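You operate a simulated robot arm through the tools that you are given. There is no shell and no other tool. Be economical: measure what you need, move in short steps, check, and stop when the job is done.

You are at the controls of a simulated two-armed robot. One attempt, no reset.

TASK
Pick up the purple pellet jar with one hand, pass it to the other hand and put it on the top shelf of the spool rack. Set down upright: purple pellet jar.
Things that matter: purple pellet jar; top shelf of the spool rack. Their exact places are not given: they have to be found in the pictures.

It is judged by the outcome, as a careful person would: the job done as asked, and still so three seconds after it is handed in. It fails if anything else is knocked over, pushed out of place, dropped, spilled or broken.

THE ROBOT
Two 7-joint arms with two-finger parallel grippers on one trunk, on a base that drives. Base frame: it is fixed to the floor where the robot stands at the start and does not move with it; the origin is under the middle of the robot, x ahead of it, y to its left, z up. Units: mm, rad, N and s.
The left shoulder is at the start at [91, 174, 1133], the right one opposite. With the tool pointing down near the work surface each hand reaches from about 280 to 720 mm from the robot's upright axis, wherever it stands, measured 20 degrees to its own side. Places, roughly: top shelf of the spool rack [1600, -2700, 1400]. Payload 3.6 kg a hand.
The tool frame of a hand sits at the grasp point between the pads (the TCP): z along the fingers, y along the line on which they close. The tips reach 30 mm beyond it. The gripper opens to 110 mm. The fingers are 20 mm wide and 10 mm thick; the gripper's body (48 by 112 mm) begins 55 mm behind the TCP.
Orientation is told as [roll, pitch, yaw] about the base's x, y, z axes, in that order, counted from this pose: with the fingers straight down and closing along the base's y, the tool's x points along the base's -x, its y along +y and its z along -z.

THE INTERFACE
- The arms move only by the tool drive_tool. It takes "left_plan", "right_plan" or both (then of equal length, played together; a hand with none holds still); each is a list of rows, each a list of 7 numbers: the shift along the base's x, y, z in units of 50 mm (1.0 is 50 mm), then the turn, a rotation vector about the base's x, y, z in units of 8 degrees (1.0 is 8 degrees), then the finger opening in mm, from 0 to 110. In form: [[tx, ty, tz, ax, ay, az, jaw], ...]. A call has 1 to 8 rows; each row shifts and turns the commanded pose from where the row before left it. A call with a number of a shift or a turn outside -1 to 1 is refused whole. Each row takes 0.2 s and may step no farther than 50 mm and 0.15 rad from the row before; otherwise, or with a gripper value out of range, the whole call is refused. A pose out of reach is approached as far as the arm can. The call stops where the force on the tool passes 40 N (or 10 N more than at its start, if that is more) or the arm is blocked; 0.2 s more then pass. The fingers move at their own pace (about 153 mm/s each) and stop on an object; they squeeze with about 35 N. The grip force told is the motor's: it shows also when the fingers shut on nothing. Time passes only in rows, and 0.2 s behind the last, so rows that do not move let the fingers close. It gives the time, the measured TCP pose, the force on the tool (base axes), the opening and the grip force at its end, in the units of the frame above (readings bear some noise), with the torque about the TCP (base axes, N m) and any sound that the robot's microphone picked up.
- Cameras (640 x 400 px; columns grow to the right, rows downward): "scene" is now at [182.8, -9.7, 1288.7]; the picture's right is [-0.10, -0.99, 0.00], its down [-0.72, 0.07, -0.69] and it looks along [0.69, -0.07, -0.72] (base axes); focal length 254 px, centre (320, 200). "left" rides on the left gripper at [73, -17, -103] in its tool frame; the picture's right is [0.23, 0.97, 0.00], its down [-0.76, 0.18, -0.62] and it looks along [-0.61, 0.14, 0.78] (tool axes); focal length 222 px, centre (320, 200). "right" rides on the right gripper at [72, 17, -104] in its tool frame; the picture's right is [-0.23, 0.97, 0.00], its down [-0.76, -0.18, -0.62] and it looks along [-0.61, -0.14, 0.78] (tool axes); focal length 222 px, centre (320, 200).
- snapshot(camera): a new picture of that camera. The clock stands still meanwhile.
- lift_body(by): slides the trunk up (or, below 0, down) by that many mm; the arms and the scene camera ride with it, the base frame stays. It gives what a move gives, with no picture.
- base_move(legs): drives the robot by 1 to 6 legs, each [ahead, left, turn to the left] in mm, mm and rad, along the robot's own axes; the way and the turn of a leg run together, so that a leg with both is an arc; at most 1500 mm and 3.142 rad a leg. The arms and the cameras ride along, it lands a little off, and it stops where it bumps. It gives what a move gives.
- pan_tilt(pan, tilt): turns the head with the scene camera to pan (to the left, within 1.501 rad either way) and tilt (down, from -0.506 to 1.204), counted from straight ahead of the robot. It gives what a move gives.
- probe_pixels(camera, pixels): for up to 12 pixels [column, row] of the newest picture of that camera ("zoom" is the newest enlarged one), the place [x, y, z] in the base frame of the surface seen there, good to about 2 mm. The clock stands still meanwhile.
- close_up(camera, box): a new picture of the part [left, top, right, bottom] of that camera's present view, enlarged. The clock stands still meanwhile.
- hand_in(): hands the job in; it is judged then, once.

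Keep the steps short. Do not move on a guess: measure, check each grasp and each placing, and mend mistakes. In all there are 80 turns and 58 pictures (those below and enlarged ones count). Leave the grippers open and the arms clear of the work at the hand-in unless told otherwise, and finish with a single line.

The tools are called as name(argument=value, ...) on one line, values as JSON. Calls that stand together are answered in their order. drive_tool: Moves the arms, as the interface text tells. Its arguments: {"type":"object","properties":{"left_plan":{"type":"array","items":{"type":"array","items":{"type":"number"}}},"right_plan":{"type":"array","items":{"type":"array","items":{"type":"number"}}}},"required":[]} The other tools are called the same way: lift_body (by) slides the trunk up or down; base_move (legs) drives the base; pan_tilt (pan, tilt) turns the head that bears the scene camera; snapshot (camera) takes a picture; probe_pixels (camera, pixels) gives the place of the surface under pixels of a picture; close_up (camera, box) takes an enlarged picture of a part of a camera's view; hand_in () hands the job in.

At the start:

```text
time: 0.0
left_ee_pos: [484.9, 156.5, 1020.0]
left_tcp_rot: [-0.001, 0.001, 0.002]
left_contact_force: [0.0, -0.3, -0.2]
left_moment: [0.01, -0.01, -0.02]
left_gripper_width: 110.0
left_finger_force: 0.0
right_ee_pos: [416.9, -226.0, 1041.0]
right_tcp_rot: [0.0, 0.0, 0.001]
right_contact_force: [0.2, 0.0, -0.1]
right_moment: [-0.01, 0.03, 0.02]
right_gripper_width: 109.7
right_finger_force: 0.0
trunk travel left (down, up): [-250.0, 513.0]
robot x, y, heading: [1.3, 1.4, -0.001]
head pan, tilt: [-0.101, 0.803]
```

scene: 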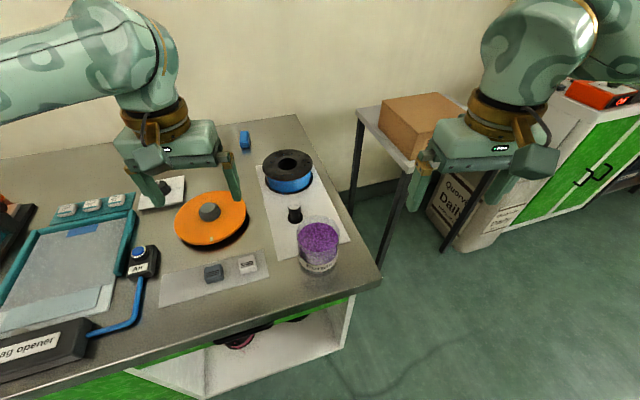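
right: 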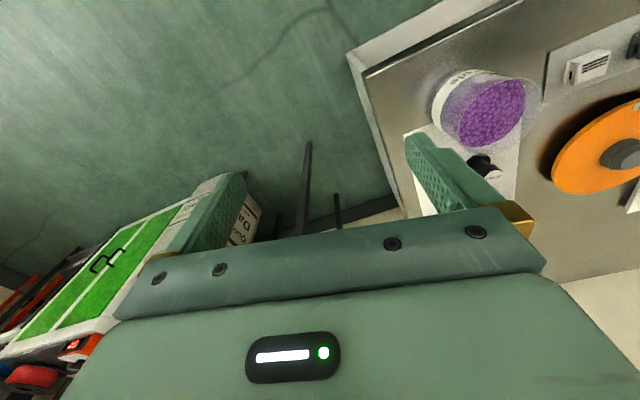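
left: 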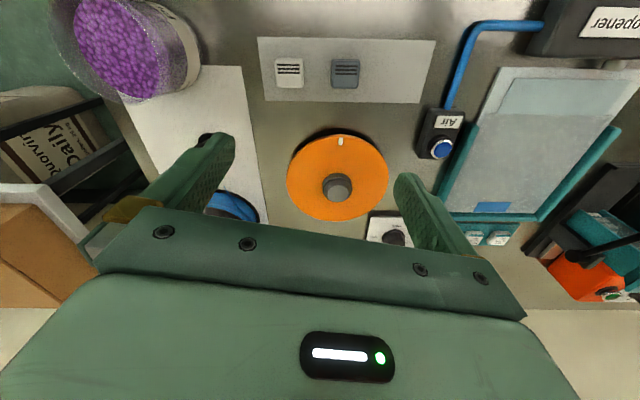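

The purple jar is at about (318,245) in the scene picture. I'll enlarge it, then measure it.

close_up(camera="scene", box=[240, 140, 400, 300])

probe_pixels(camera="scene", pixels=[[318, 222], [318, 240], [300, 240], [337, 240], [318, 262], [318, 270], [318, 278], [290, 255], [294, 212], [288, 180], [350, 275], [288, 155]])

```text
2.50 times, centred on (320, 220) of scene
```

zoom: 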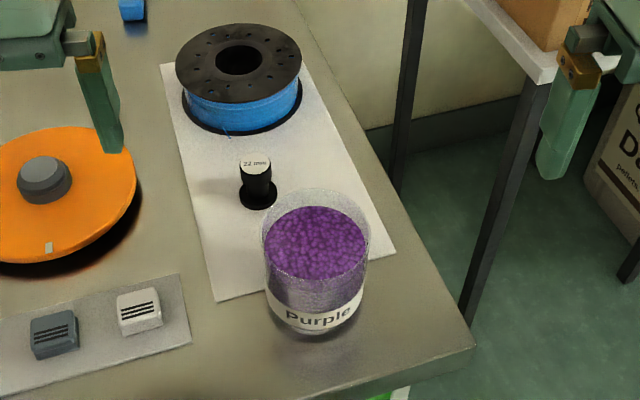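

```text
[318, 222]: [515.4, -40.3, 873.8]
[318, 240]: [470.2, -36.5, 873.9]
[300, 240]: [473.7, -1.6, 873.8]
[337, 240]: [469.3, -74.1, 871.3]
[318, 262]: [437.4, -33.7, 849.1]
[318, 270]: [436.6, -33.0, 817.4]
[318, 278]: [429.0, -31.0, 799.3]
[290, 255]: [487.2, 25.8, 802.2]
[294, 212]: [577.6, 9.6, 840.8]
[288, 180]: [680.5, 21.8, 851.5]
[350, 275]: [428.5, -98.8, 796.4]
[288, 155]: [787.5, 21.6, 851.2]
```

Open jar with loose pellets, so it must be kept level. Measuring its rim and width.

probe_pixels(camera="zoom", pixels=[[315, 192], [264, 235], [368, 235], [318, 285], [318, 312], [266, 260], [366, 265], [316, 210], [267, 300], [364, 300], [318, 275], [258, 165]])

snapshot(camera="right")

```text
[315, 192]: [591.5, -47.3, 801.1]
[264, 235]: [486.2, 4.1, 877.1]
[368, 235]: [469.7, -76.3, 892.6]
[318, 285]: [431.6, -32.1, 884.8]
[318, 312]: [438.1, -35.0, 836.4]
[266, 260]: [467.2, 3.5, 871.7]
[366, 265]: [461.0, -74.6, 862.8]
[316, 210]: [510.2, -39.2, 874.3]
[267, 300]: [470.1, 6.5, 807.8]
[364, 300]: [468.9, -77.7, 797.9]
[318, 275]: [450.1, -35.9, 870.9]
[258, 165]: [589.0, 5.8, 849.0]
```

```text
53 pictures are left
```

right: 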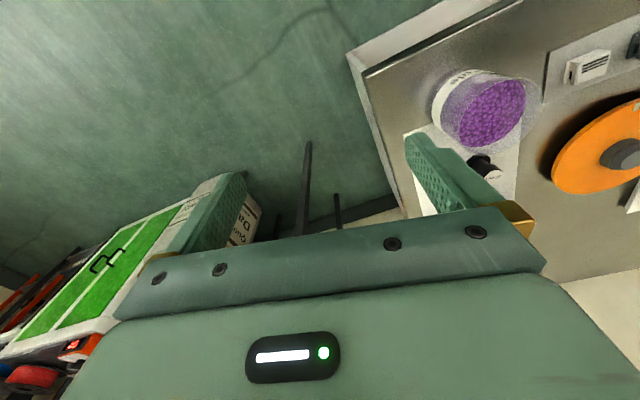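

The jar is about 84 mm wide, with its axis near (475,-36), its base at 798 and its rim at about 892. Before choosing grips I want to see the rack, so I'm panning the head towards it.

pan_tilt(pan=-1.05, tilt=0.1)

snapshot(camera="scene")

```text
time: 1.2
left_ee_pos: [485.5, 157.0, 1020.0]
left_tcp_rot: [0.001, 0.0, 0.002]
left_contact_force: [-0.6, 0.4, -0.2]
left_moment: [-0.01, 0.0, 0.03]
left_gripper_width: 110.2
left_finger_force: 0.1
right_ee_pos: [417.5, -227.6, 1042.1]
right_tcp_rot: [-0.001, 0.002, 0.001]
right_contact_force: [0.4, 0.1, -0.2]
right_moment: [0.0, -0.02, -0.02]
right_gripper_width: 110.0
right_finger_force: 0.1
trunk travel left (down, up): [-250.0, 513.0]
robot x, y, heading: [1.1, 2.8, -0.001]
head pan, tilt: [-1.051, 0.099]
```

```text
52 pictures are left
```

scene: 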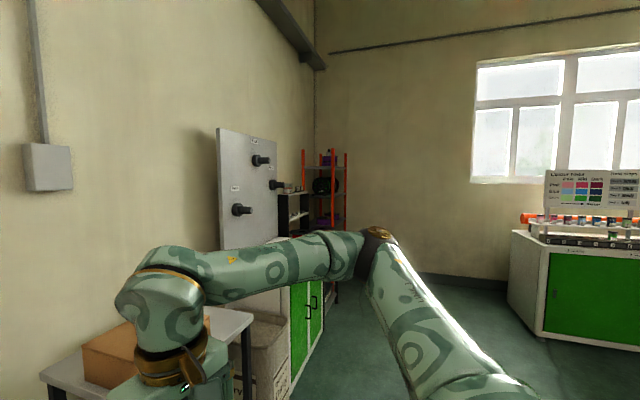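

close_up(camera="scene", box=[255, 130, 375, 250])

```text
3.33 times, centred on (315, 190) of scene
```

zoom: 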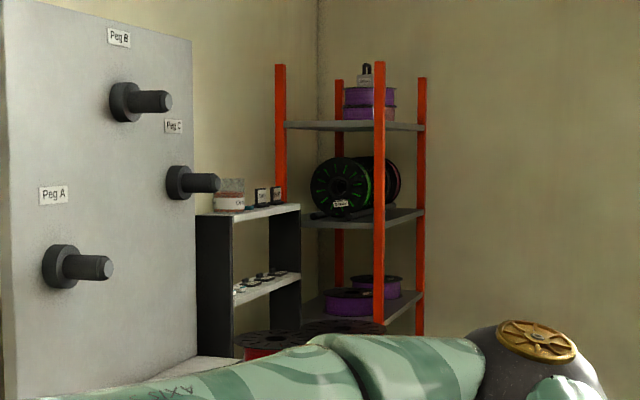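

The rack is the orange-posted shelving. Its top shelf carries purple spools on the right and is free on the left. Measuring it.

probe_pixels(camera="zoom", pixels=[[279, 68], [379, 64], [339, 82], [421, 80], [300, 125], [380, 126], [420, 126], [355, 122], [368, 95], [365, 70], [340, 215], [230, 200]])

```text
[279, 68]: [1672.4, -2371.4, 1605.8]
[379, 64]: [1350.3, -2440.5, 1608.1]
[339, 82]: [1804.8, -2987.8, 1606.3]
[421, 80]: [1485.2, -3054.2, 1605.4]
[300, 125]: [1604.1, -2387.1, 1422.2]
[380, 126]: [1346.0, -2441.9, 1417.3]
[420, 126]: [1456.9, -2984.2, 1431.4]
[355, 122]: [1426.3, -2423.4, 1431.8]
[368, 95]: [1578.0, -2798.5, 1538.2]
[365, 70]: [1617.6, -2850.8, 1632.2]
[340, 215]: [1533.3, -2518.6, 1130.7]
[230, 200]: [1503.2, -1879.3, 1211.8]
```

Rack corners are about (1350,-2440), (1672,-2371), (1805,-2988) and (1485,-3054). The top shelf is at z≈1430, open above, and its near end is free.

Plan:
- The right hand takes the jar low from the front, horizontal and pointing +x.
- The left hand takes it from above by the rim and places it.

First I'll back off 150 mm for elbow room and look down again.

base_move(legs=[[-150, 0, 0]])

pan_tilt(pan=-0.1, tilt=0.75)

snapshot(camera="scene")

```text
time: 2.6
left_ee_pos: [331.4, 157.4, 1020.8]
left_tcp_rot: [0.001, -0.002, 0.001]
left_contact_force: [0.3, 0.4, -0.6]
left_moment: [0.01, -0.02, 0.0]
left_gripper_width: 110.1
left_finger_force: 0.0
right_ee_pos: [263.9, -226.7, 1043.2]
right_tcp_rot: [-0.001, -0.001, -0.001]
right_contact_force: [0.0, -0.4, -0.2]
right_moment: [0.0, 0.0, 0.01]
right_gripper_width: 110.0
right_finger_force: 0.1
trunk travel left (down, up): [-250.0, 513.0]
robot x, y, heading: [-153.8, -1.0, -0.001]
head pan, tilt: [-1.051, 0.099]
```

```text
time: 3.8
left_ee_pos: [331.7, 156.9, 1019.9]
left_tcp_rot: [0.001, 0.001, 0.0]
left_contact_force: [-1.0, 0.8, 0.1]
left_moment: [0.03, 0.0, -0.02]
left_gripper_width: 109.9
left_finger_force: 0.1
right_ee_pos: [265.2, -226.0, 1041.9]
right_tcp_rot: [0.0, 0.0, -0.002]
right_contact_force: [-0.1, 0.7, -0.4]
right_moment: [-0.03, 0.01, 0.0]
right_gripper_width: 110.0
right_finger_force: 0.1
trunk travel left (down, up): [-250.0, 513.0]
robot x, y, heading: [-150.8, -0.5, -0.003]
head pan, tilt: [-0.099, 0.75]
```

```text
50 pictures are left
```

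scene: 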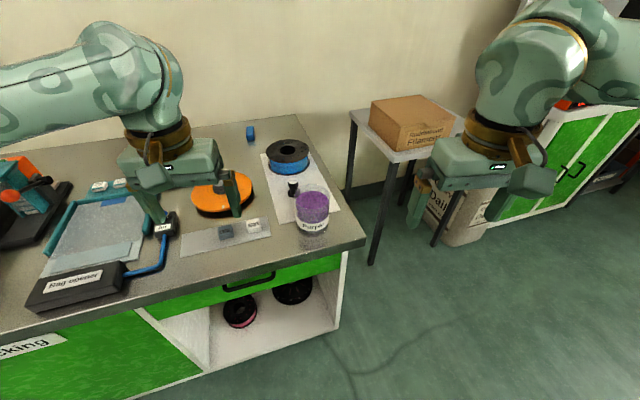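

Measuring the table's front and right edges near the jar.

probe_pixels(camera="scene", pixels=[[310, 246], [310, 251], [310, 255], [345, 240], [360, 232], [240, 268], [311, 200], [311, 232], [311, 215], [297, 218], [328, 215], [340, 215]])

```text
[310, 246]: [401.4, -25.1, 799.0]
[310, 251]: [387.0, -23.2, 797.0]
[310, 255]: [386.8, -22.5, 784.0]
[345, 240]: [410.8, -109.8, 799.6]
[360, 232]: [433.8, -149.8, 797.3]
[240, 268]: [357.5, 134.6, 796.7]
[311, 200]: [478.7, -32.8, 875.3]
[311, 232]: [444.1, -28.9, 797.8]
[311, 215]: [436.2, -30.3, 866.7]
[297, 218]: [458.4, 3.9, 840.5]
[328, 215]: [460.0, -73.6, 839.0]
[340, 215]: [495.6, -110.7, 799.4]
```

The table edge is at x≈387 in front of the jar and the jar's axis is about (478,-35). Now I'll turn the right hand towards horizontal, 60° first, while moving it forward in free air.

drive_tool(right_plan=[[0.4, 0, 0, 0, -0.9375, 0, 110], [0.4, 0, 0, 0, -0.9375, 0, 110], [0.4, 0, 0, 0, -0.9375, 0, 110], [0.4, 0, 0, 0, -0.9375, 0, 110], [0.4, 0, 0, 0, -0.9375, 0, 110], [0.2, 0, 0, 0, -0.9375, 0, 110], [0, 0, 0, 0, -0.9375, 0, 110], [0, 0, 0, 0, -0.9375, 0, 110]])

snapshot(camera="scene")

```text
time: 5.6
left_ee_pos: [332.4, 156.8, 1020.0]
left_tcp_rot: [0.001, 0.001, 0.002]
left_contact_force: [-0.1, 0.6, 0.6]
left_moment: [0.0, 0.02, 0.0]
left_gripper_width: 110.0
left_finger_force: 0.0
right_ee_pos: [375.8, -222.1, 1041.8]
right_tcp_rot: [0.0, -0.96, 0.007]
right_contact_force: [-0.4, 0.6, 1.7]
right_moment: [-0.01, -0.02, 0.01]
right_gripper_width: 110.0
right_finger_force: 0.0
right hand out of reach, approached as far as the arm can: row 8
trunk travel left (down, up): [-250.0, 513.0]
robot x, y, heading: [-155.3, 1.8, -0.003]
head pan, tilt: [-0.099, 0.75]
```

```text
49 pictures are left
```

scene: 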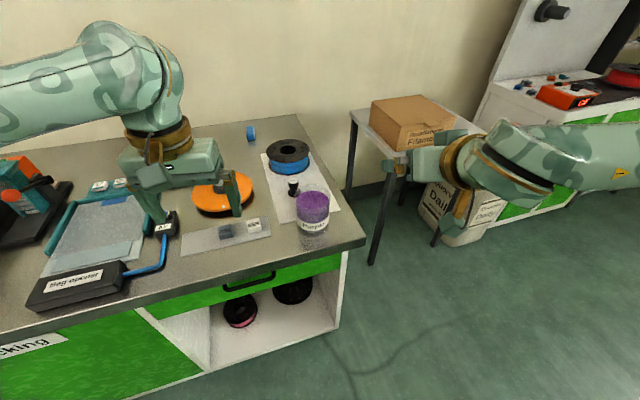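

At about -55° the arm reaches a limit, because the forearm comes in from the right. A diagonal approach pointing +x+y should suit it better, so I'm yawing the hand to the left.

drive_tool(right_plan=[[0, 0, 0, 0, 0, 0.9375, 110], [0, 0, 0, 0, 0, 0.9375, 110], [0, 0, 0, 0, 0, 0.9375, 110], [0, 0, 0, 0, 0, 0.9375, 110], [0, 0, 0, 0, 0, 0.9375, 110], [0, 0, 0, 0, 0, 0.9375, 110]])

```text
time: 7.0
left_ee_pos: [332.2, 157.5, 1020.6]
left_tcp_rot: [-0.001, -0.001, 0.001]
left_contact_force: [-0.8, 0.4, 0.0]
left_moment: [-0.05, 0.01, 0.01]
left_gripper_width: 109.8
left_finger_force: 0.0
right_ee_pos: [374.5, -222.5, 1042.2]
right_tcp_rot: [0.001, -0.96, 0.729]
right_contact_force: [0.6, -0.2, 0.0]
right_moment: [0.02, 0.01, 0.03]
right_gripper_width: 109.9
right_finger_force: 0.1
right hand out of reach, approached as far as the arm can: row 6
trunk travel left (down, up): [-250.0, 513.0]
robot x, y, heading: [-147.9, -3.8, -0.0]
head pan, tilt: [-0.099, 0.75]
```

Reached yaw 0.73. Now I'll level the hand the rest of the way about its own side axis while lowering slightly.

drive_tool(right_plan=[[0.1, 0.2, -0.2, 0.6, -0.67, 0, 110], [0.1, 0.2, -0.2, 0.6, -0.67, 0, 110], [0.1, 0.2, -0.2, 0.6, -0.67, 0, 110], [0, 0.2, -0.2, 0.6, -0.67, 0, 110], [0, 0.2, -0.2, 0.53, -0.59, 0, 110]])

snapshot(camera="scene")

```text
time: 8.2
left_ee_pos: [332.8, 157.1, 1020.6]
left_tcp_rot: [0.0, 0.0, 0.001]
left_contact_force: [-0.2, 0.0, 0.6]
left_moment: [0.02, 0.0, -0.01]
left_gripper_width: 109.9
left_finger_force: 0.1
right_ee_pos: [391.7, -173.4, 992.3]
right_tcp_rot: [2.945, -1.568, -2.217]
right_contact_force: [-0.4, -0.5, -1.1]
right_moment: [-0.01, 0.0, -0.01]
right_gripper_width: 109.9
right_finger_force: 0.0
trunk travel left (down, up): [-250.0, 513.0]
robot x, y, heading: [-152.4, 2.2, 0.003]
head pan, tilt: [-0.099, 0.75]
```

```text
48 pictures are left
```

scene: 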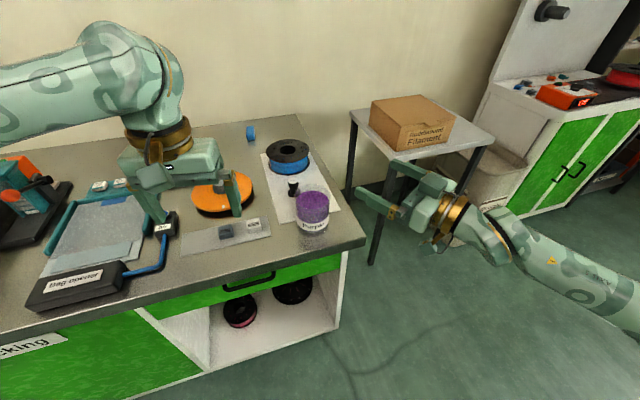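

The hand is level, with effective heading 0.73. I'll check the gripper's shape for anything protruding below.

close_up(camera="scene", box=[340, 140, 520, 280])

snapshot(camera="right")

```text
2.86 times, centred on (430, 210) of scene
```

zoom: 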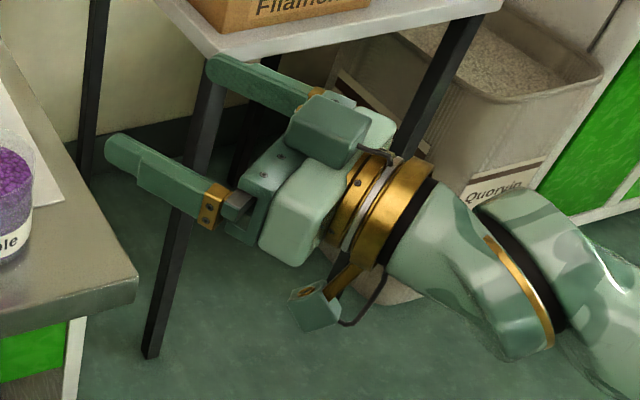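

```text
46 pictures are left
```

right: 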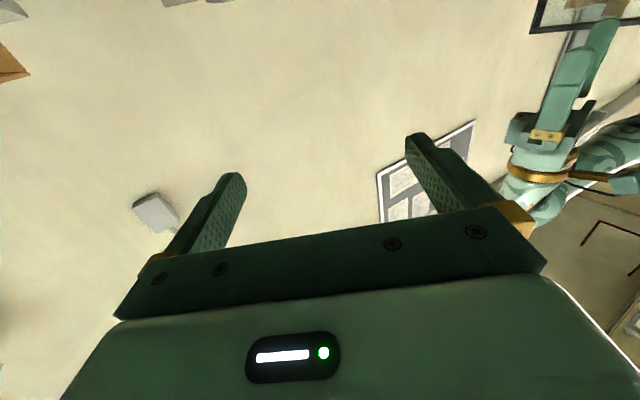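

A camera box sits 72 mm below the level hand, where it would meet the table edge. I'll try rolling the hand 180° about its axis so the box is on top.

drive_tool(right_plan=[[0, 0, 0, 0.7, 0.625, 0, 110], [0, 0, 0, 0.7, 0.625, 0, 110], [0, 0, 0, 0.7, 0.625, 0, 110], [0, 0, 0, 0.7, 0.625, 0, 110], [0, 0, 0, 0.7, 0.625, 0, 110], [0, 0, 0, 0.7, 0.625, 0, 110], [0, 0, 0, 0.7, 0.625, 0, 110], [0, 0, 0, 0.7, 0.625, 0, 110]])

drive_tool(right_plan=[[0, 0, 0, 0.7, 0.625, 0, 110], [0, 0, 0, 0.7, 0.625, 0, 110], [0, 0, 0, 0.7, 0.625, 0, 110], [0, 0, 0, 0.7, 0.625, 0, 110], [0, 0, 0, 0.7, 0.625, 0, 110], [0, 0, 0, 0.7, 0.625, 0, 110], [0, 0, 0, 0.7, 0.625, 0, 110], [0, 0, 0, 0.7, 0.625, 0, 110]])

```text
time: 10.0
left_ee_pos: [331.6, 157.0, 1021.0]
left_tcp_rot: [0.001, -0.001, 0.002]
left_contact_force: [-0.3, -0.6, 0.3]
left_moment: [-0.04, 0.01, 0.0]
left_gripper_width: 109.9
left_finger_force: 0.1
right_ee_pos: [390.2, -172.8, 992.1]
right_tcp_rot: [1.567, -0.519, -0.843]
right_contact_force: [-0.6, -0.6, 0.3]
right_moment: [-0.01, -0.01, -0.04]
right_gripper_width: 110.1
right_finger_force: 0.0
trunk travel left (down, up): [-250.0, 513.0]
robot x, y, heading: [-152.0, 1.9, 0.001]
head pan, tilt: [-0.099, 0.75]
```

```text
time: 11.8
left_ee_pos: [331.9, 157.2, 1019.7]
left_tcp_rot: [-0.001, 0.001, 0.002]
left_contact_force: [-0.4, -0.1, -0.1]
left_moment: [0.02, -0.04, -0.03]
left_gripper_width: 110.1
left_finger_force: 0.1
right_ee_pos: [389.9, -172.7, 992.0]
right_tcp_rot: [1.567, 0.531, -0.843]
right_contact_force: [-0.7, 0.1, 0.4]
right_moment: [0.02, 0.02, 0.01]
right_gripper_width: 110.0
right_finger_force: 0.1
trunk travel left (down, up): [-250.0, 513.0]
robot x, y, heading: [-151.6, -1.0, 0.007]
head pan, tilt: [-0.099, 0.75]
```

The roll is going freely, 120° so far. Last 60°.

drive_tool(right_plan=[[0, 0, 0, 0.7, 0.625, 0, 110], [0, 0, 0, 0.7, 0.625, 0, 110], [0, 0, 0, 0.7, 0.625, 0, 110], [0, 0, 0, 0.7, 0.625, 0, 110], [0, 0, 0, 0.7, 0.625, 0, 110], [0, 0, 0, 0.7, 0.625, 0, 110], [0, 0, 0, 0.7, 0.625, 0, 110], [0, 0, 0, 0.7, 0.625, 0, 110]])

snapshot(camera="scene")

snapshot(camera="right")

```text
time: 13.6
left_ee_pos: [332.5, 157.7, 1019.0]
left_tcp_rot: [0.0, 0.0, 0.0]
left_contact_force: [0.4, -0.9, 0.3]
left_moment: [-0.03, -0.01, -0.01]
left_gripper_width: 110.1
left_finger_force: 0.0
right_ee_pos: [390.7, -172.5, 991.1]
right_tcp_rot: [-1.35, 1.563, 2.52]
right_contact_force: [0.1, 0.2, 0.8]
right_moment: [-0.02, -0.02, 0.0]
right_gripper_width: 110.0
right_finger_force: 0.1
trunk travel left (down, up): [-250.0, 513.0]
robot x, y, heading: [-152.0, 1.8, -0.001]
head pan, tilt: [-0.099, 0.75]
```

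```text
45 pictures are left
```

scene: 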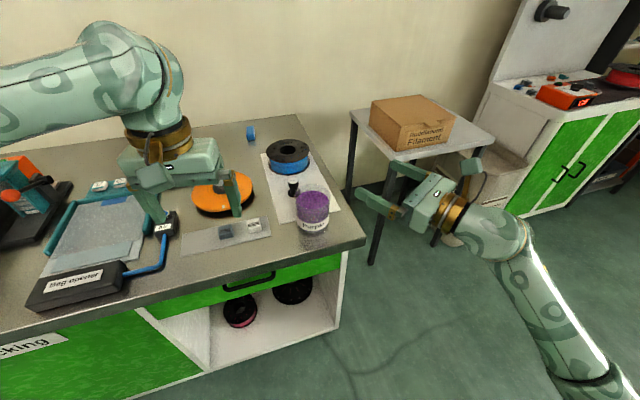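

```text
44 pictures are left
```

right: 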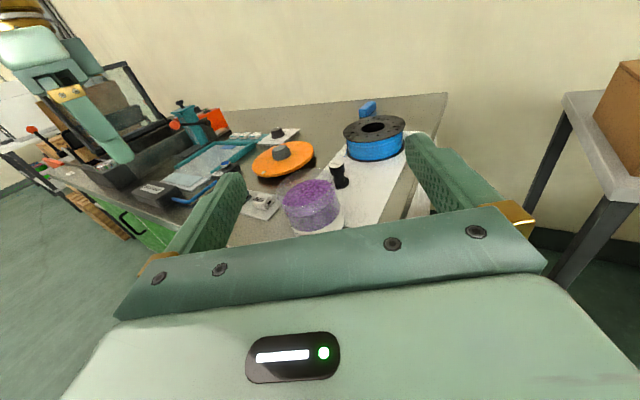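

The box is now on top and the right camera sees the jar. I'll move to the pre-grasp line at about (389,-115), down to z≈836.

drive_tool(right_plan=[[0, 0.58, 0, 0, 0, 0, 110], [0, 0.58, 0, 0, 0, 0, 110], [0, 0, -0.8, 0, 0, 0, 110], [0, 0, -0.8, 0, 0, 0, 110], [0, 0, -0.8, 0, 0, 0, 110], [0, 0, -0.5, 0, 0, 0, 110]])

snapshot(camera="scene")

snapshot(camera="right")

```text
time: 15.0
left_ee_pos: [333.1, 158.3, 1019.4]
left_tcp_rot: [0.001, 0.0, 0.001]
left_contact_force: [-0.8, 0.1, 0.5]
left_moment: [0.01, -0.02, -0.03]
left_gripper_width: 110.0
left_finger_force: 0.1
right_ee_pos: [389.8, -116.1, 847.7]
right_tcp_rot: [-1.025, 1.566, 2.847]
right_contact_force: [0.0, -0.7, -0.5]
right_moment: [-0.01, 0.02, 0.01]
right_gripper_width: 109.9
right_finger_force: 0.0
trunk travel left (down, up): [-250.0, 513.0]
robot x, y, heading: [-155.1, 0.6, -0.004]
head pan, tilt: [-0.099, 0.75]
```

```text
43 pictures are left
```

scene: 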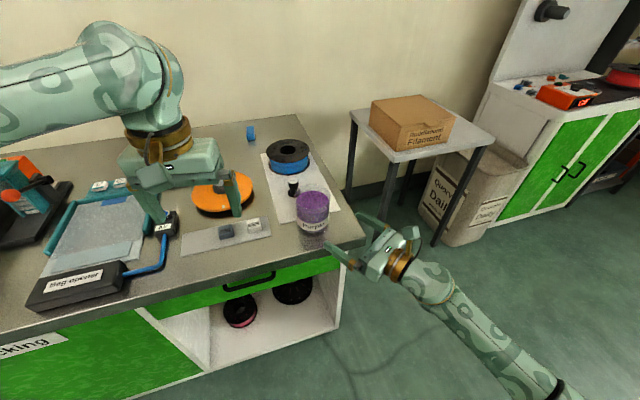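

```text
42 pictures are left
```

right: 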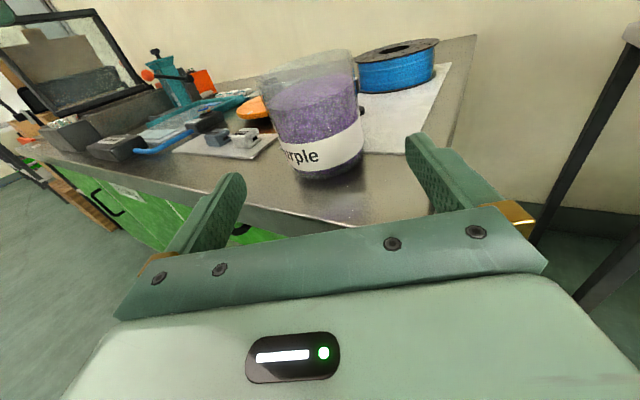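

Aligned roughly. Probing the jar from this side to refine its axis.

probe_pixels(camera="right", pixels=[[320, 155], [283, 150], [300, 153], [340, 150], [358, 140], [320, 174], [310, 55], [265, 75], [352, 70]])

```text
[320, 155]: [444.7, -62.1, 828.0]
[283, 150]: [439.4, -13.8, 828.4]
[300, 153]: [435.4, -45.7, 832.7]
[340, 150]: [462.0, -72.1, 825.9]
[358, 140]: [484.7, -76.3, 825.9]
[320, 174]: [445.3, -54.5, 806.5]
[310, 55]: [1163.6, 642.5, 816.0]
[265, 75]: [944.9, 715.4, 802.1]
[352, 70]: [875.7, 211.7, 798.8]
```

The fit gives axis (476.5,-35) and radius 41.5. The hand is 2.8 mm off to the side, so I'll lower by 11 mm and advance 115 mm along its axis.

drive_tool(right_plan=[[-0.04, 0.04, -0.22, 0, 0, 0, 110], [0.43, 0.383, 0, 0, 0, 0, 110], [0.43, 0.383, 0, 0, 0, 0, 110], [0.43, 0.383, 0, 0, 0, 0, 110], [0.43, 0.383, 0, 0, 0, 0, 110]])

snapshot(camera="right")

close_up(camera="scene", box=[240, 160, 400, 280])

```text
time: 16.0
left_ee_pos: [332.1, 155.4, 1019.6]
left_tcp_rot: [-0.001, 0.0, 0.0]
left_contact_force: [0.7, -0.2, -0.3]
left_moment: [-0.01, 0.09, 0.0]
left_gripper_width: 110.1
left_finger_force: 0.1
right_ee_pos: [439.8, -70.4, 836.6]
right_tcp_rot: [-1.22, 1.563, 2.654]
right_contact_force: [-25.7, -8.3, 12.2]
right_moment: [-1.0, 1.4, -1.07]
right_gripper_width: 110.1
right_finger_force: 0.0
trunk travel left (down, up): [-250.0, 513.0]
robot x, y, heading: [-149.2, -4.3, -0.006]
head pan, tilt: [-0.099, 0.75]
stopped in row 4 (right hand): the force on the tool passed its limit at 95 N (the readings are from after the stop); the commanded pose is now the measured one
```

```text
41 pictures are left
```

right: 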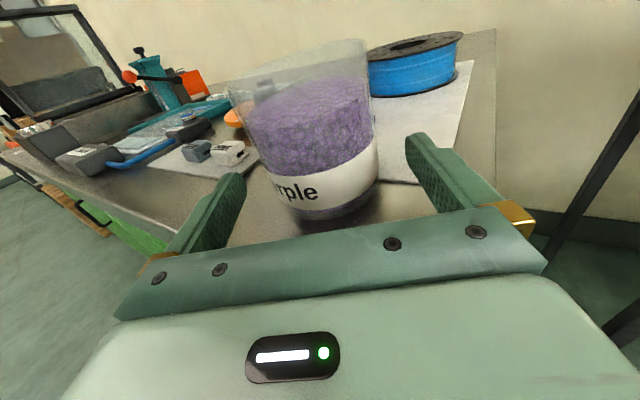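

```text
3.33 times, centred on (320, 220) of scene
```

zoom: 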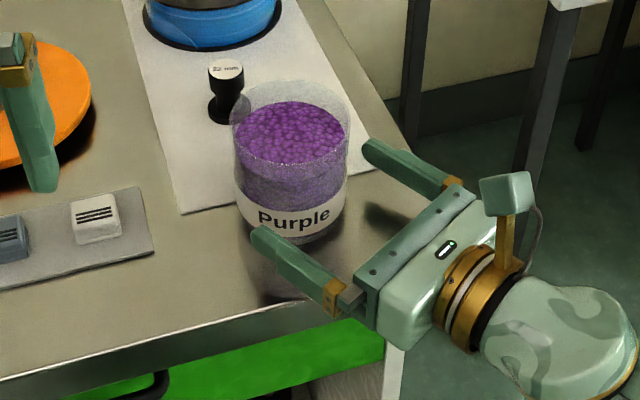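

The stop came from the hand's underside meeting the table edge at z 799. The jar has not been touched. I'll back off 60 mm, then tilt the hand 30° nose-down so the body clears the edge.

drive_tool(right_plan=[[-0.45, -0.4, 0.1, 0, 0, 0, 110], [-0.45, -0.4, 0.3, 0, 0, 0, 110], [0, 0, 0.2, -0.624, 0.7, 0, 110], [0, 0, 0, -0.624, 0.7, 0, 110], [0, 0, 0, -0.624, 0.7, 0, 110], [0, 0, 0, -0.624, 0.7, 0, 110]])

snapshot(camera="right")

```text
time: 17.4
left_ee_pos: [333.2, 156.5, 1020.0]
left_tcp_rot: [-0.001, 0.0, 0.0]
left_contact_force: [1.1, -0.6, 0.4]
left_moment: [0.02, 0.01, 0.0]
left_gripper_width: 109.9
left_finger_force: 0.1
right_ee_pos: [394.4, -89.7, 875.8]
right_tcp_rot: [-0.078, 1.313, -2.444]
right_contact_force: [-0.8, -0.4, 0.5]
right_moment: [0.01, -0.04, -0.01]
right_gripper_width: 110.4
right_finger_force: 0.0
right hand out of reach, approached as far as the arm can: row 3, 4
trunk travel left (down, up): [-250.0, 513.0]
robot x, y, heading: [-153.1, -1.2, -0.005]
head pan, tilt: [-0.099, 0.75]
```

```text
39 pictures are left
```

right: 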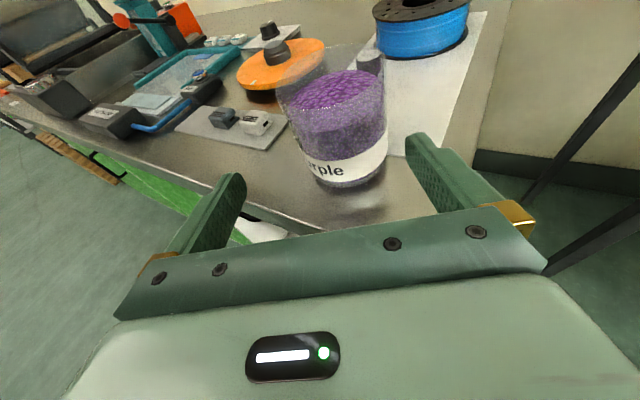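

Only 15° of tilt was reached and some rows hit a limit. I'll try the rest with the hand slightly higher.

drive_tool(right_plan=[[0, 0, 0.4, -0.624, 0.7, 0, 110], [0, 0, 0.4, -0.624, 0.7, 0, 110], [0, 0, 0, 0, 0, 0, 110]])

snapshot(camera="scene")

```text
time: 18.2
left_ee_pos: [334.5, 155.7, 1019.2]
left_tcp_rot: [0.0, 0.002, 0.0]
left_contact_force: [-0.1, 0.4, 0.1]
left_moment: [0.0, -0.02, 0.01]
left_gripper_width: 110.2
left_finger_force: 0.0
right_ee_pos: [396.1, -88.7, 916.6]
right_tcp_rot: [-0.067, 1.051, -2.432]
right_contact_force: [-0.2, -0.2, 0.3]
right_moment: [-0.01, 0.02, 0.01]
right_gripper_width: 109.9
right_finger_force: 0.0
trunk travel left (down, up): [-250.0, 513.0]
robot x, y, heading: [-155.5, 2.8, 0.001]
head pan, tilt: [-0.099, 0.75]
```

```text
38 pictures are left
```

scene: 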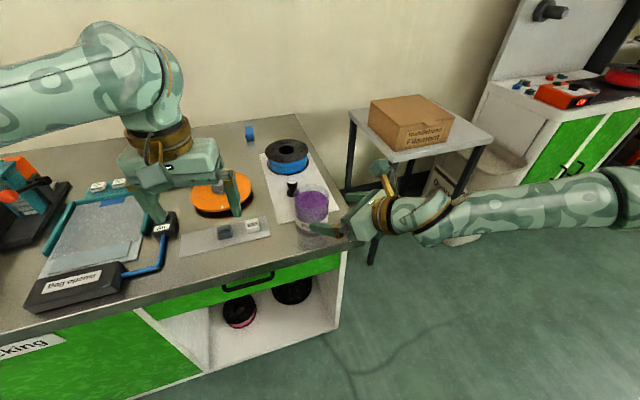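

The tilt is now 30° with heading 0.787. I'll correct the small roll, shift 19 mm to the right to line up with the jar, and descend to z 840.

drive_tool(right_plan=[[0.27, -0.27, 0, -0.167, -0.167, 0, 110], [0, 0, -0.5, 0, 0, 0, 110], [0, 0, -0.5, 0, 0, 0, 110], [0, 0, -0.53, 0, 0, 0, 110], [0, 0, 0, 0, 0, 0, 110]])

snapshot(camera="right")

close_up(camera="scene", box=[260, 160, 420, 280])

```text
time: 19.4
left_ee_pos: [332.6, 155.9, 1019.6]
left_tcp_rot: [0.0, 0.0, 0.0]
left_contact_force: [0.8, 0.6, -0.6]
left_moment: [0.0, 0.0, 0.02]
left_gripper_width: 110.0
left_finger_force: 0.1
right_ee_pos: [410.5, -102.1, 839.7]
right_tcp_rot: [0.001, 1.054, -2.376]
right_contact_force: [0.0, -1.0, -0.7]
right_moment: [0.02, -0.02, 0.01]
right_gripper_width: 110.0
right_finger_force: 0.2
trunk travel left (down, up): [-250.0, 513.0]
robot x, y, heading: [-156.6, -0.5, 0.0]
head pan, tilt: [-0.099, 0.75]
```

```text
37 pictures are left
```

right: 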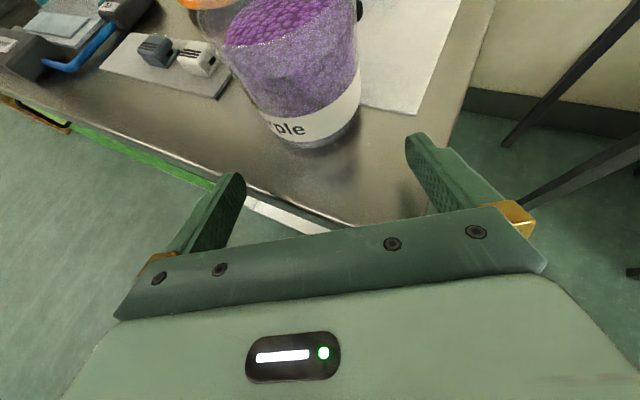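

```text
3.33 times, centred on (340, 220) of scene
```

zoom: 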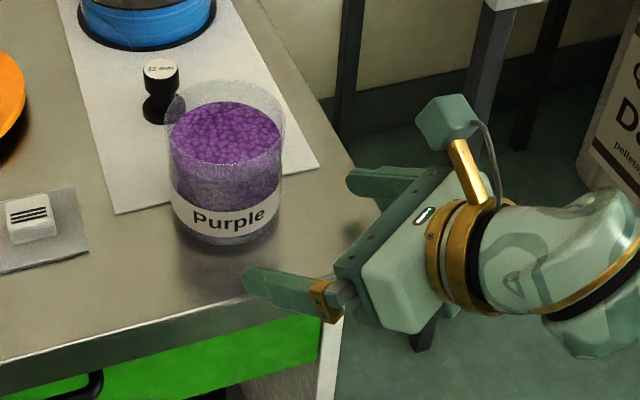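

Now level in roll, heading 0.766. The jar is 94 mm ahead and 2.6 mm to the left. Advancing 91 mm horizontally.

drive_tool(right_plan=[[0.3, 0.34, -0.02, 0, 0, 0, 110], [0.32, 0.32, 0, 0, 0, 0, 110], [0.33, 0.32, 0, 0, 0, 0, 110], [0.33, 0.32, 0, 0, 0, 0, 110], [0, 0, 0, 0, 0, 0, 110]])

snapshot(camera="right")

close_up(camera="scene", box=[240, 160, 400, 280])

```text
time: 20.6
left_ee_pos: [333.6, 155.9, 1019.4]
left_tcp_rot: [0.002, 0.0, 0.0]
left_contact_force: [0.4, -0.5, -0.3]
left_moment: [0.01, -0.01, -0.01]
left_gripper_width: 110.0
left_finger_force: 0.0
right_ee_pos: [473.6, -38.5, 837.8]
right_tcp_rot: [0.0, 1.054, -2.377]
right_contact_force: [0.3, -0.6, 0.6]
right_moment: [0.09, -0.02, 0.0]
right_gripper_width: 110.5
right_finger_force: 0.0
trunk travel left (down, up): [-250.0, 513.0]
robot x, y, heading: [-155.7, -0.0, -0.004]
head pan, tilt: [-0.099, 0.75]
```

```text
35 pictures are left
```

right: 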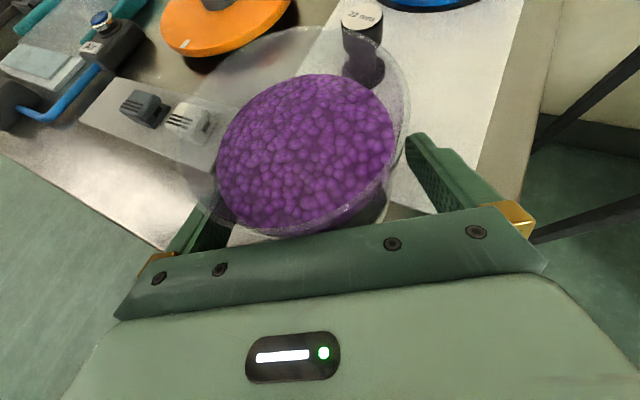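

```text
3.33 times, centred on (320, 220) of scene
```

zoom: 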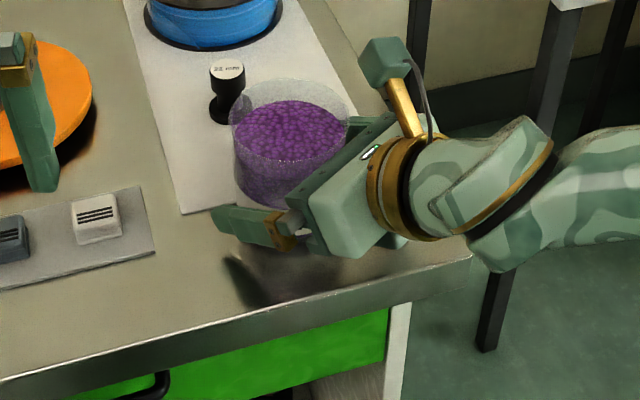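

No contact forces and the jar sits between the fingers. Closing the fingers in place.

drive_tool(right_plan=[[-0.03, -0.03, 0, 0, 0, 0, 110], [0, 0, 0, 0, 0, 0, 70], [0, 0, 0, 0, 0, 0, 70], [0, 0, 0, 0, 0, 0, 70]])

snapshot(camera="right")

```text
time: 21.6
left_ee_pos: [333.5, 156.8, 1020.1]
left_tcp_rot: [0.0, 0.0, 0.001]
left_contact_force: [-0.1, 0.3, -0.2]
left_moment: [-0.01, -0.02, 0.02]
left_gripper_width: 110.1
left_finger_force: 0.1
right_ee_pos: [473.6, -39.0, 837.5]
right_tcp_rot: [0.001, 1.054, -2.374]
right_contact_force: [0.9, 0.4, 0.7]
right_moment: [-0.09, -0.08, 0.01]
right_gripper_width: 82.4
right_finger_force: 35.4
trunk travel left (down, up): [-250.0, 513.0]
robot x, y, heading: [-154.1, 1.8, -0.004]
head pan, tilt: [-0.099, 0.75]
```

```text
33 pictures are left
```

right: 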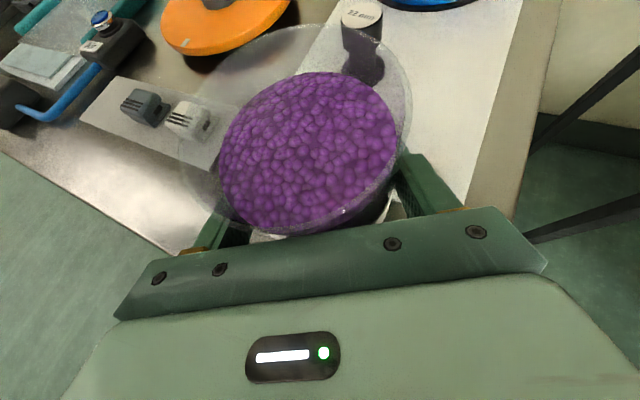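

Grip is at 82.4 mm and 35 N. Lifting gently by 40 mm.

drive_tool(right_plan=[[0, 0, 0.2, 0, 0, 0, 70], [0, 0, 0.2, 0, 0, 0, 70], [0, 0, 0.2, 0, 0, 0, 70], [0, 0, 0.2, 0, 0, 0, 70], [0, 0, 0, 0, 0, 0, 70]])

close_up(camera="scene", box=[240, 140, 400, 260])

```text
time: 22.8
left_ee_pos: [333.6, 155.3, 1018.4]
left_tcp_rot: [0.001, 0.002, 0.001]
left_contact_force: [-0.1, -0.2, 0.6]
left_moment: [0.01, 0.05, 0.03]
left_gripper_width: 110.3
left_finger_force: 0.0
right_ee_pos: [471.7, -39.0, 878.5]
right_tcp_rot: [0.001, 1.056, -2.376]
right_contact_force: [-0.8, -0.3, -2.0]
right_moment: [-0.01, 0.03, -0.01]
right_gripper_width: 81.8
right_finger_force: 35.2
trunk travel left (down, up): [-250.0, 513.0]
robot x, y, heading: [-154.7, 0.5, -0.004]
head pan, tilt: [-0.099, 0.75]
```

```text
3.33 times, centred on (320, 200) of scene
```

zoom: 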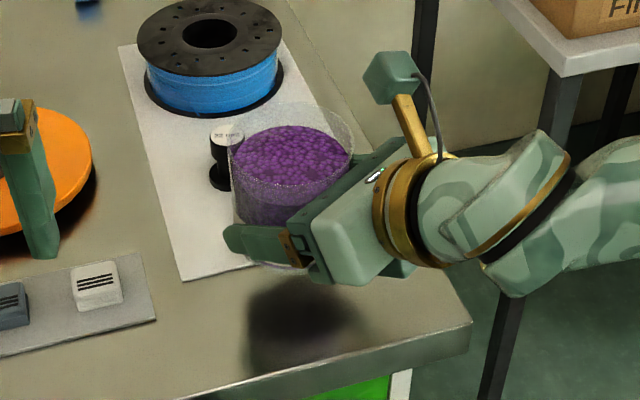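

The jar is held securely, about 0.2 kg, and upright. I'll raise it 100 mm and back the base 300 mm from the table to get room for the handover.

drive_tool(right_plan=[[0, 0, 0.4, 0, 0, 0, 70], [0, 0, 0.5, 0, 0, 0, 70], [0, 0, 0.5, 0, 0, 0, 70], [0, 0, 0.5, 0, 0, 0, 70], [0, 0, 0.1, 0, 0, 0, 70]])

base_move(legs=[[-300, 0, 0]])

snapshot(camera="scene")

```text
time: 24.0
left_ee_pos: [333.8, 156.9, 1019.3]
left_tcp_rot: [0.0, 0.001, 0.0]
left_contact_force: [-0.2, 0.1, 0.0]
left_moment: [-0.02, 0.03, -0.01]
left_gripper_width: 110.1
left_finger_force: 0.0
right_ee_pos: [470.7, -37.2, 978.2]
right_tcp_rot: [-0.003, 1.056, -2.375]
right_contact_force: [0.3, 0.2, -3.4]
right_moment: [-0.02, 0.01, 0.02]
right_gripper_width: 82.0
right_finger_force: 34.7
trunk travel left (down, up): [-250.0, 513.0]
robot x, y, heading: [-152.7, -2.0, 0.0]
head pan, tilt: [-0.099, 0.75]
```

```text
time: 26.0
left_ee_pos: [34.9, 156.1, 1019.7]
left_tcp_rot: [0.001, 0.001, 0.003]
left_contact_force: [0.1, -0.1, 0.0]
left_moment: [-0.04, 0.0, -0.01]
left_gripper_width: 110.2
left_finger_force: 0.0
right_ee_pos: [172.3, -36.7, 979.9]
right_tcp_rot: [0.002, 1.056, -2.372]
right_contact_force: [0.0, -0.5, -2.8]
right_moment: [-0.01, 0.03, -0.03]
right_gripper_width: 81.8
right_finger_force: 35.7
trunk travel left (down, up): [-250.0, 513.0]
robot x, y, heading: [-452.0, 2.8, -0.008]
head pan, tilt: [-0.099, 0.75]
```

```text
31 pictures are left
```

scene: 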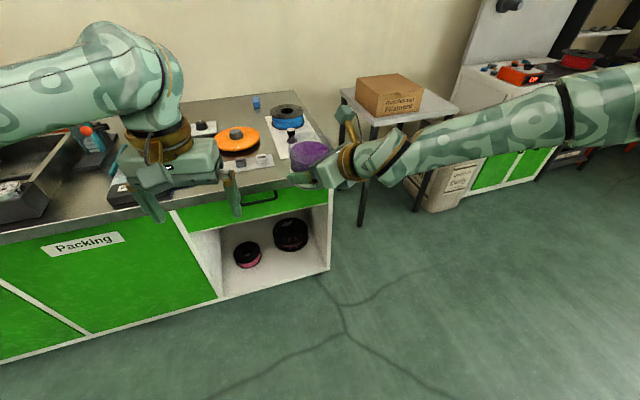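

Now I'll turn the right hand, with the jar, to point +y. At the same time the left hand moves out and up and starts its yaw to -90°.

drive_tool(left_plan=[[0, 0.6, 0.4, 0, 0, -0.9375, 110], [0, 0.6, 0.4, 0, 0, -0.9375, 110], [0, 0.6, 0.4, 0, 0, -0.9375, 110], [0, 0.6, 0.4, 0, 0, -0.9375, 110], [0, 0.6, 0.4, 0, 0, -0.9375, 110], [0, 0, 0, 0, 0, -0.9375, 110]], right_plan=[[-0.3, 0, 0, 0, 0, 0.96, 70], [-0.3, 0, 0, 0, 0, 0.96, 70], [-0.3, 0, 0, 0, 0, 0.96, 70], [-0.3, 0, 0, 0, 0, 0.96, 70], [-0.3, 0, 0, 0, 0, 0.96, 70], [-0.3, 0, 0, 0, 0, 0.96, 70]])

snapshot(camera="scene")

```text
time: 27.4
left_ee_pos: [36.2, 307.2, 1119.1]
left_tcp_rot: [-0.002, 0.002, -0.787]
left_contact_force: [0.3, 0.0, 0.3]
left_moment: [-0.01, 0.03, -0.01]
left_gripper_width: 110.1
left_finger_force: 0.1
right_ee_pos: [83.3, -38.2, 977.5]
right_tcp_rot: [-0.001, 1.055, -1.568]
right_contact_force: [-0.2, -0.2, -2.6]
right_moment: [-0.03, -0.01, 0.0]
right_gripper_width: 81.9
right_finger_force: 34.5
trunk travel left (down, up): [-250.0, 513.0]
robot x, y, heading: [-446.5, -0.3, -0.005]
head pan, tilt: [-0.099, 0.75]
```

```text
30 pictures are left
```

scene: 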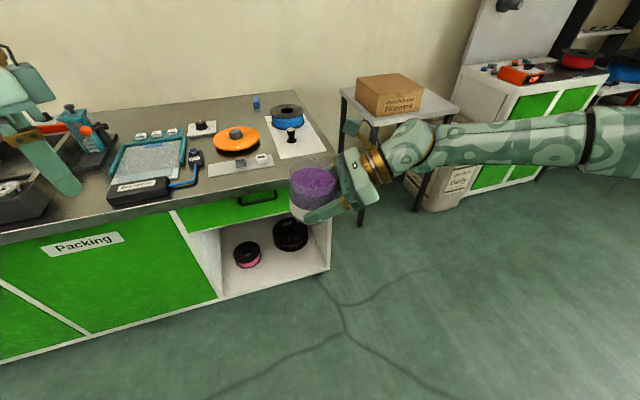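

Right hand points exactly +y and the jar is upright. Finishing the left hand's yaw to -90°, then leaning it 30° so its fingers point down and to the right.

drive_tool(left_plan=[[0, 0, 0, 0, 0, -0.9375, 110], [0, 0, 0, 0, 0, -0.9375, 110], [0, 0, 0, 0, 0, -0.9375, 110], [0, 0, 0, 0, 0, -0.9375, 110], [0, 0, 0, 0, 0, -0.9375, 110], [0, 0, 0, 0, 0, -0.9375, 110]])

drive_tool(left_plan=[[0.2, 0, 0, -0.9375, 0, 0, 110], [0.2, 0, 0, -0.9375, 0, 0, 110], [0.2, 0, 0, -0.9375, 0, 0, 110], [0.2, 0, 0, -0.9375, 0, 0, 110], [0, 0, 0, 0, 0, 0, 110]])

snapshot(camera="left")

```text
time: 28.8
left_ee_pos: [35.3, 308.3, 1119.4]
left_tcp_rot: [0.0, -0.001, -1.569]
left_contact_force: [-0.4, 0.1, -0.2]
left_moment: [0.0, 0.01, 0.04]
left_gripper_width: 109.9
left_finger_force: 0.1
right_ee_pos: [83.3, -38.0, 979.2]
right_tcp_rot: [0.0, 1.054, -1.569]
right_contact_force: [-0.5, -0.8, -3.4]
right_moment: [-0.03, 0.02, 0.03]
right_gripper_width: 82.0
right_finger_force: 35.0
trunk travel left (down, up): [-250.0, 513.0]
robot x, y, heading: [-447.7, -3.2, -0.005]
head pan, tilt: [-0.099, 0.75]
```

```text
time: 30.0
left_ee_pos: [75.3, 305.8, 1119.2]
left_tcp_rot: [-0.001, -0.524, -1.57]
left_contact_force: [0.2, -0.6, -0.3]
left_moment: [0.02, -0.02, 0.01]
left_gripper_width: 110.1
left_finger_force: 0.1
right_ee_pos: [83.0, -37.2, 979.2]
right_tcp_rot: [-0.001, 1.053, -1.571]
right_contact_force: [0.0, 0.4, -2.4]
right_moment: [-0.03, 0.03, 0.02]
right_gripper_width: 81.8
right_finger_force: 35.1
trunk travel left (down, up): [-250.0, 513.0]
robot x, y, heading: [-451.1, -4.5, 0.004]
head pan, tilt: [-0.099, 0.75]
```

```text
29 pictures are left
```

left: 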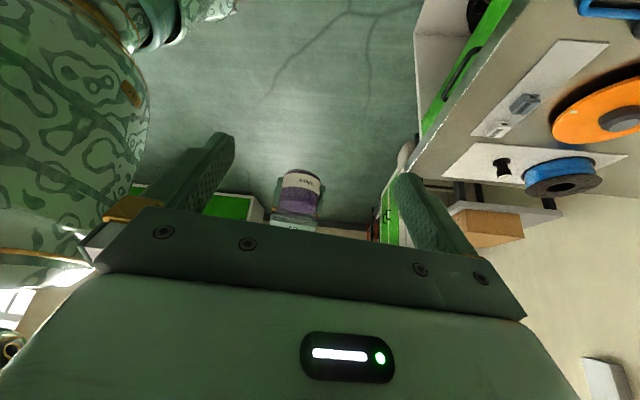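

Left pose reached. Now to the pre-handover point (83,35,1135), on the left hand's own axis above the jar.

drive_tool(left_plan=[[0.15, -0.9, 0.3, 0, 0, 0, 110], [0, -0.9, 0, 0, 0, 0, 110], [0, -0.9, 0, 0, 0, 0, 110], [0, -0.9, 0, 0, 0, 0, 110], [0, -0.9, 0, 0, 0, 0, 110], [0, -0.9, 0, 0, 0, 0, 110], [0, 0, 0, 0, 0, 0, 110]])

snapshot(camera="scene")

snapshot(camera="left")

```text
time: 31.6
left_ee_pos: [81.4, 41.2, 1136.0]
left_tcp_rot: [-0.002, -0.523, -1.568]
left_contact_force: [-0.3, 0.9, 0.4]
left_moment: [0.0, 0.0, 0.0]
left_gripper_width: 110.0
left_finger_force: 0.0
right_ee_pos: [82.7, -37.0, 977.5]
right_tcp_rot: [-0.001, 1.055, -1.569]
right_contact_force: [-0.2, 1.6, -3.3]
right_moment: [-0.03, 0.01, -0.01]
right_gripper_width: 81.8
right_finger_force: 35.4
trunk travel left (down, up): [-250.0, 513.0]
robot x, y, heading: [-451.7, 0.4, -0.002]
head pan, tilt: [-0.099, 0.75]
```

```text
28 pictures are left
```

scene: 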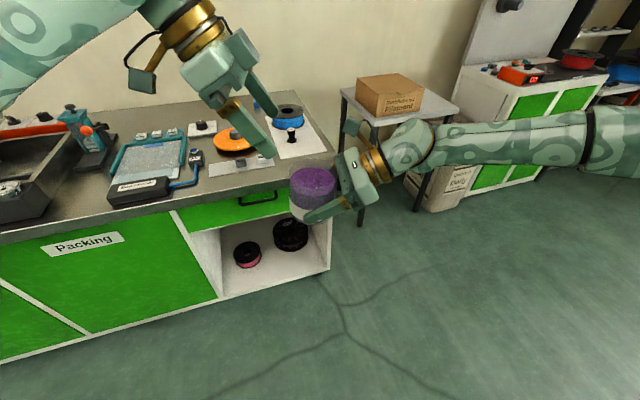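

```text
27 pictures are left
```

left: 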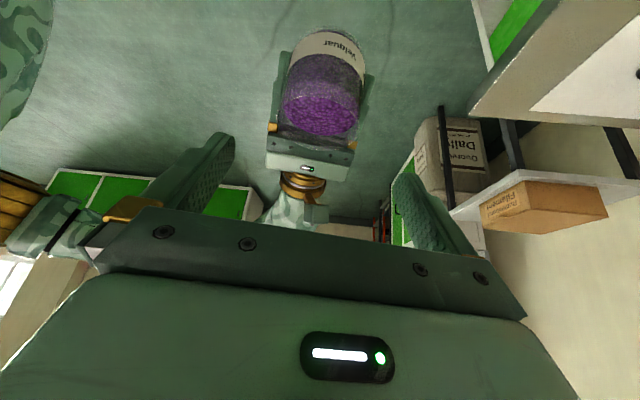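

The jar is in view of the left camera at (322,95). Checking its position before going in.

probe_pixels(camera="left", pixels=[[322, 110], [286, 108], [358, 108], [322, 75], [328, 45], [300, 45], [350, 45], [322, 92], [322, 132]])

probe_pixels(camera="scene", pixels=[[312, 185], [293, 185], [333, 185], [312, 175], [300, 205], [304, 214]])

```text
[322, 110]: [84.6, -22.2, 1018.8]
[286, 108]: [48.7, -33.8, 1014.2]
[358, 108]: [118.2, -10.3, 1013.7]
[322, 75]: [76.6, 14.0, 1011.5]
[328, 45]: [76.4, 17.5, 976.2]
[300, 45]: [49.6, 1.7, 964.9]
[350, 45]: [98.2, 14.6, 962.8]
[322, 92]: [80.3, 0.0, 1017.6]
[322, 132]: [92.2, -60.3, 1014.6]
```

```text
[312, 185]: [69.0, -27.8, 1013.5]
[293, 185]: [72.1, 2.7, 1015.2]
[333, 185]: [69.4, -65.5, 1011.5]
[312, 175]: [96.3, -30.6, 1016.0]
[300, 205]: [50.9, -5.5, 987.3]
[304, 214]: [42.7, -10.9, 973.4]
```

The jar axis is at about (82,-27). Moving in along the left hand's axis to (82,-19.5,1029).

drive_tool(left_plan=[[0.015, -0.303, -0.535, 0, 0, 0, 110], [0, -0.303, -0.535, 0, 0, 0, 110], [0, -0.303, -0.535, 0, 0, 0, 110], [0, -0.303, -0.535, 0, 0, 0, 110], [0, 0, 0, 0, 0, 0, 110]])

close_up(camera="scene", box=[220, 100, 420, 260])

snapshot(camera="left")

```text
time: 32.8
left_ee_pos: [83.4, -24.1, 1027.8]
left_tcp_rot: [-0.002, -0.523, -1.568]
left_contact_force: [0.0, -0.3, -0.2]
left_moment: [0.02, -0.03, -0.04]
left_gripper_width: 110.1
left_finger_force: 0.0
right_ee_pos: [83.0, -36.6, 978.7]
right_tcp_rot: [0.0, 1.054, -1.57]
right_contact_force: [-0.1, -0.3, -2.8]
right_moment: [-0.02, -0.01, -0.03]
right_gripper_width: 81.8
right_finger_force: 35.3
trunk travel left (down, up): [-250.0, 513.0]
robot x, y, heading: [-449.7, -1.7, -0.001]
head pan, tilt: [-0.099, 0.75]
```

```text
2.50 times, centred on (320, 180) of scene
```

zoom: 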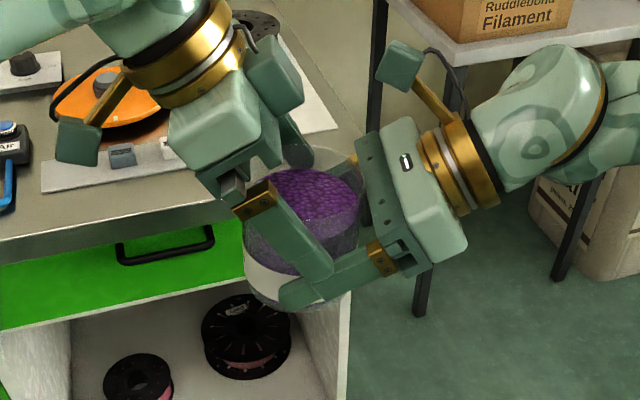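

```text
25 pictures are left
```

left: 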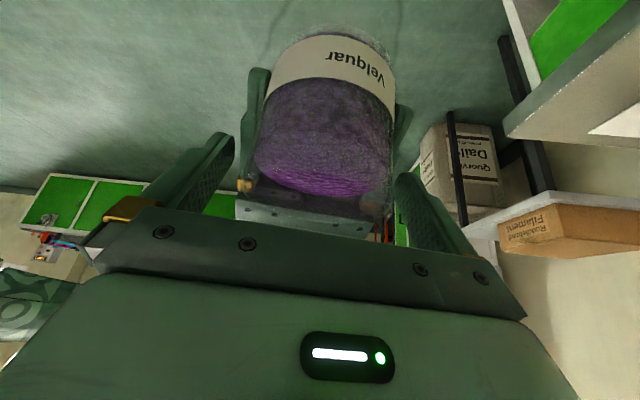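

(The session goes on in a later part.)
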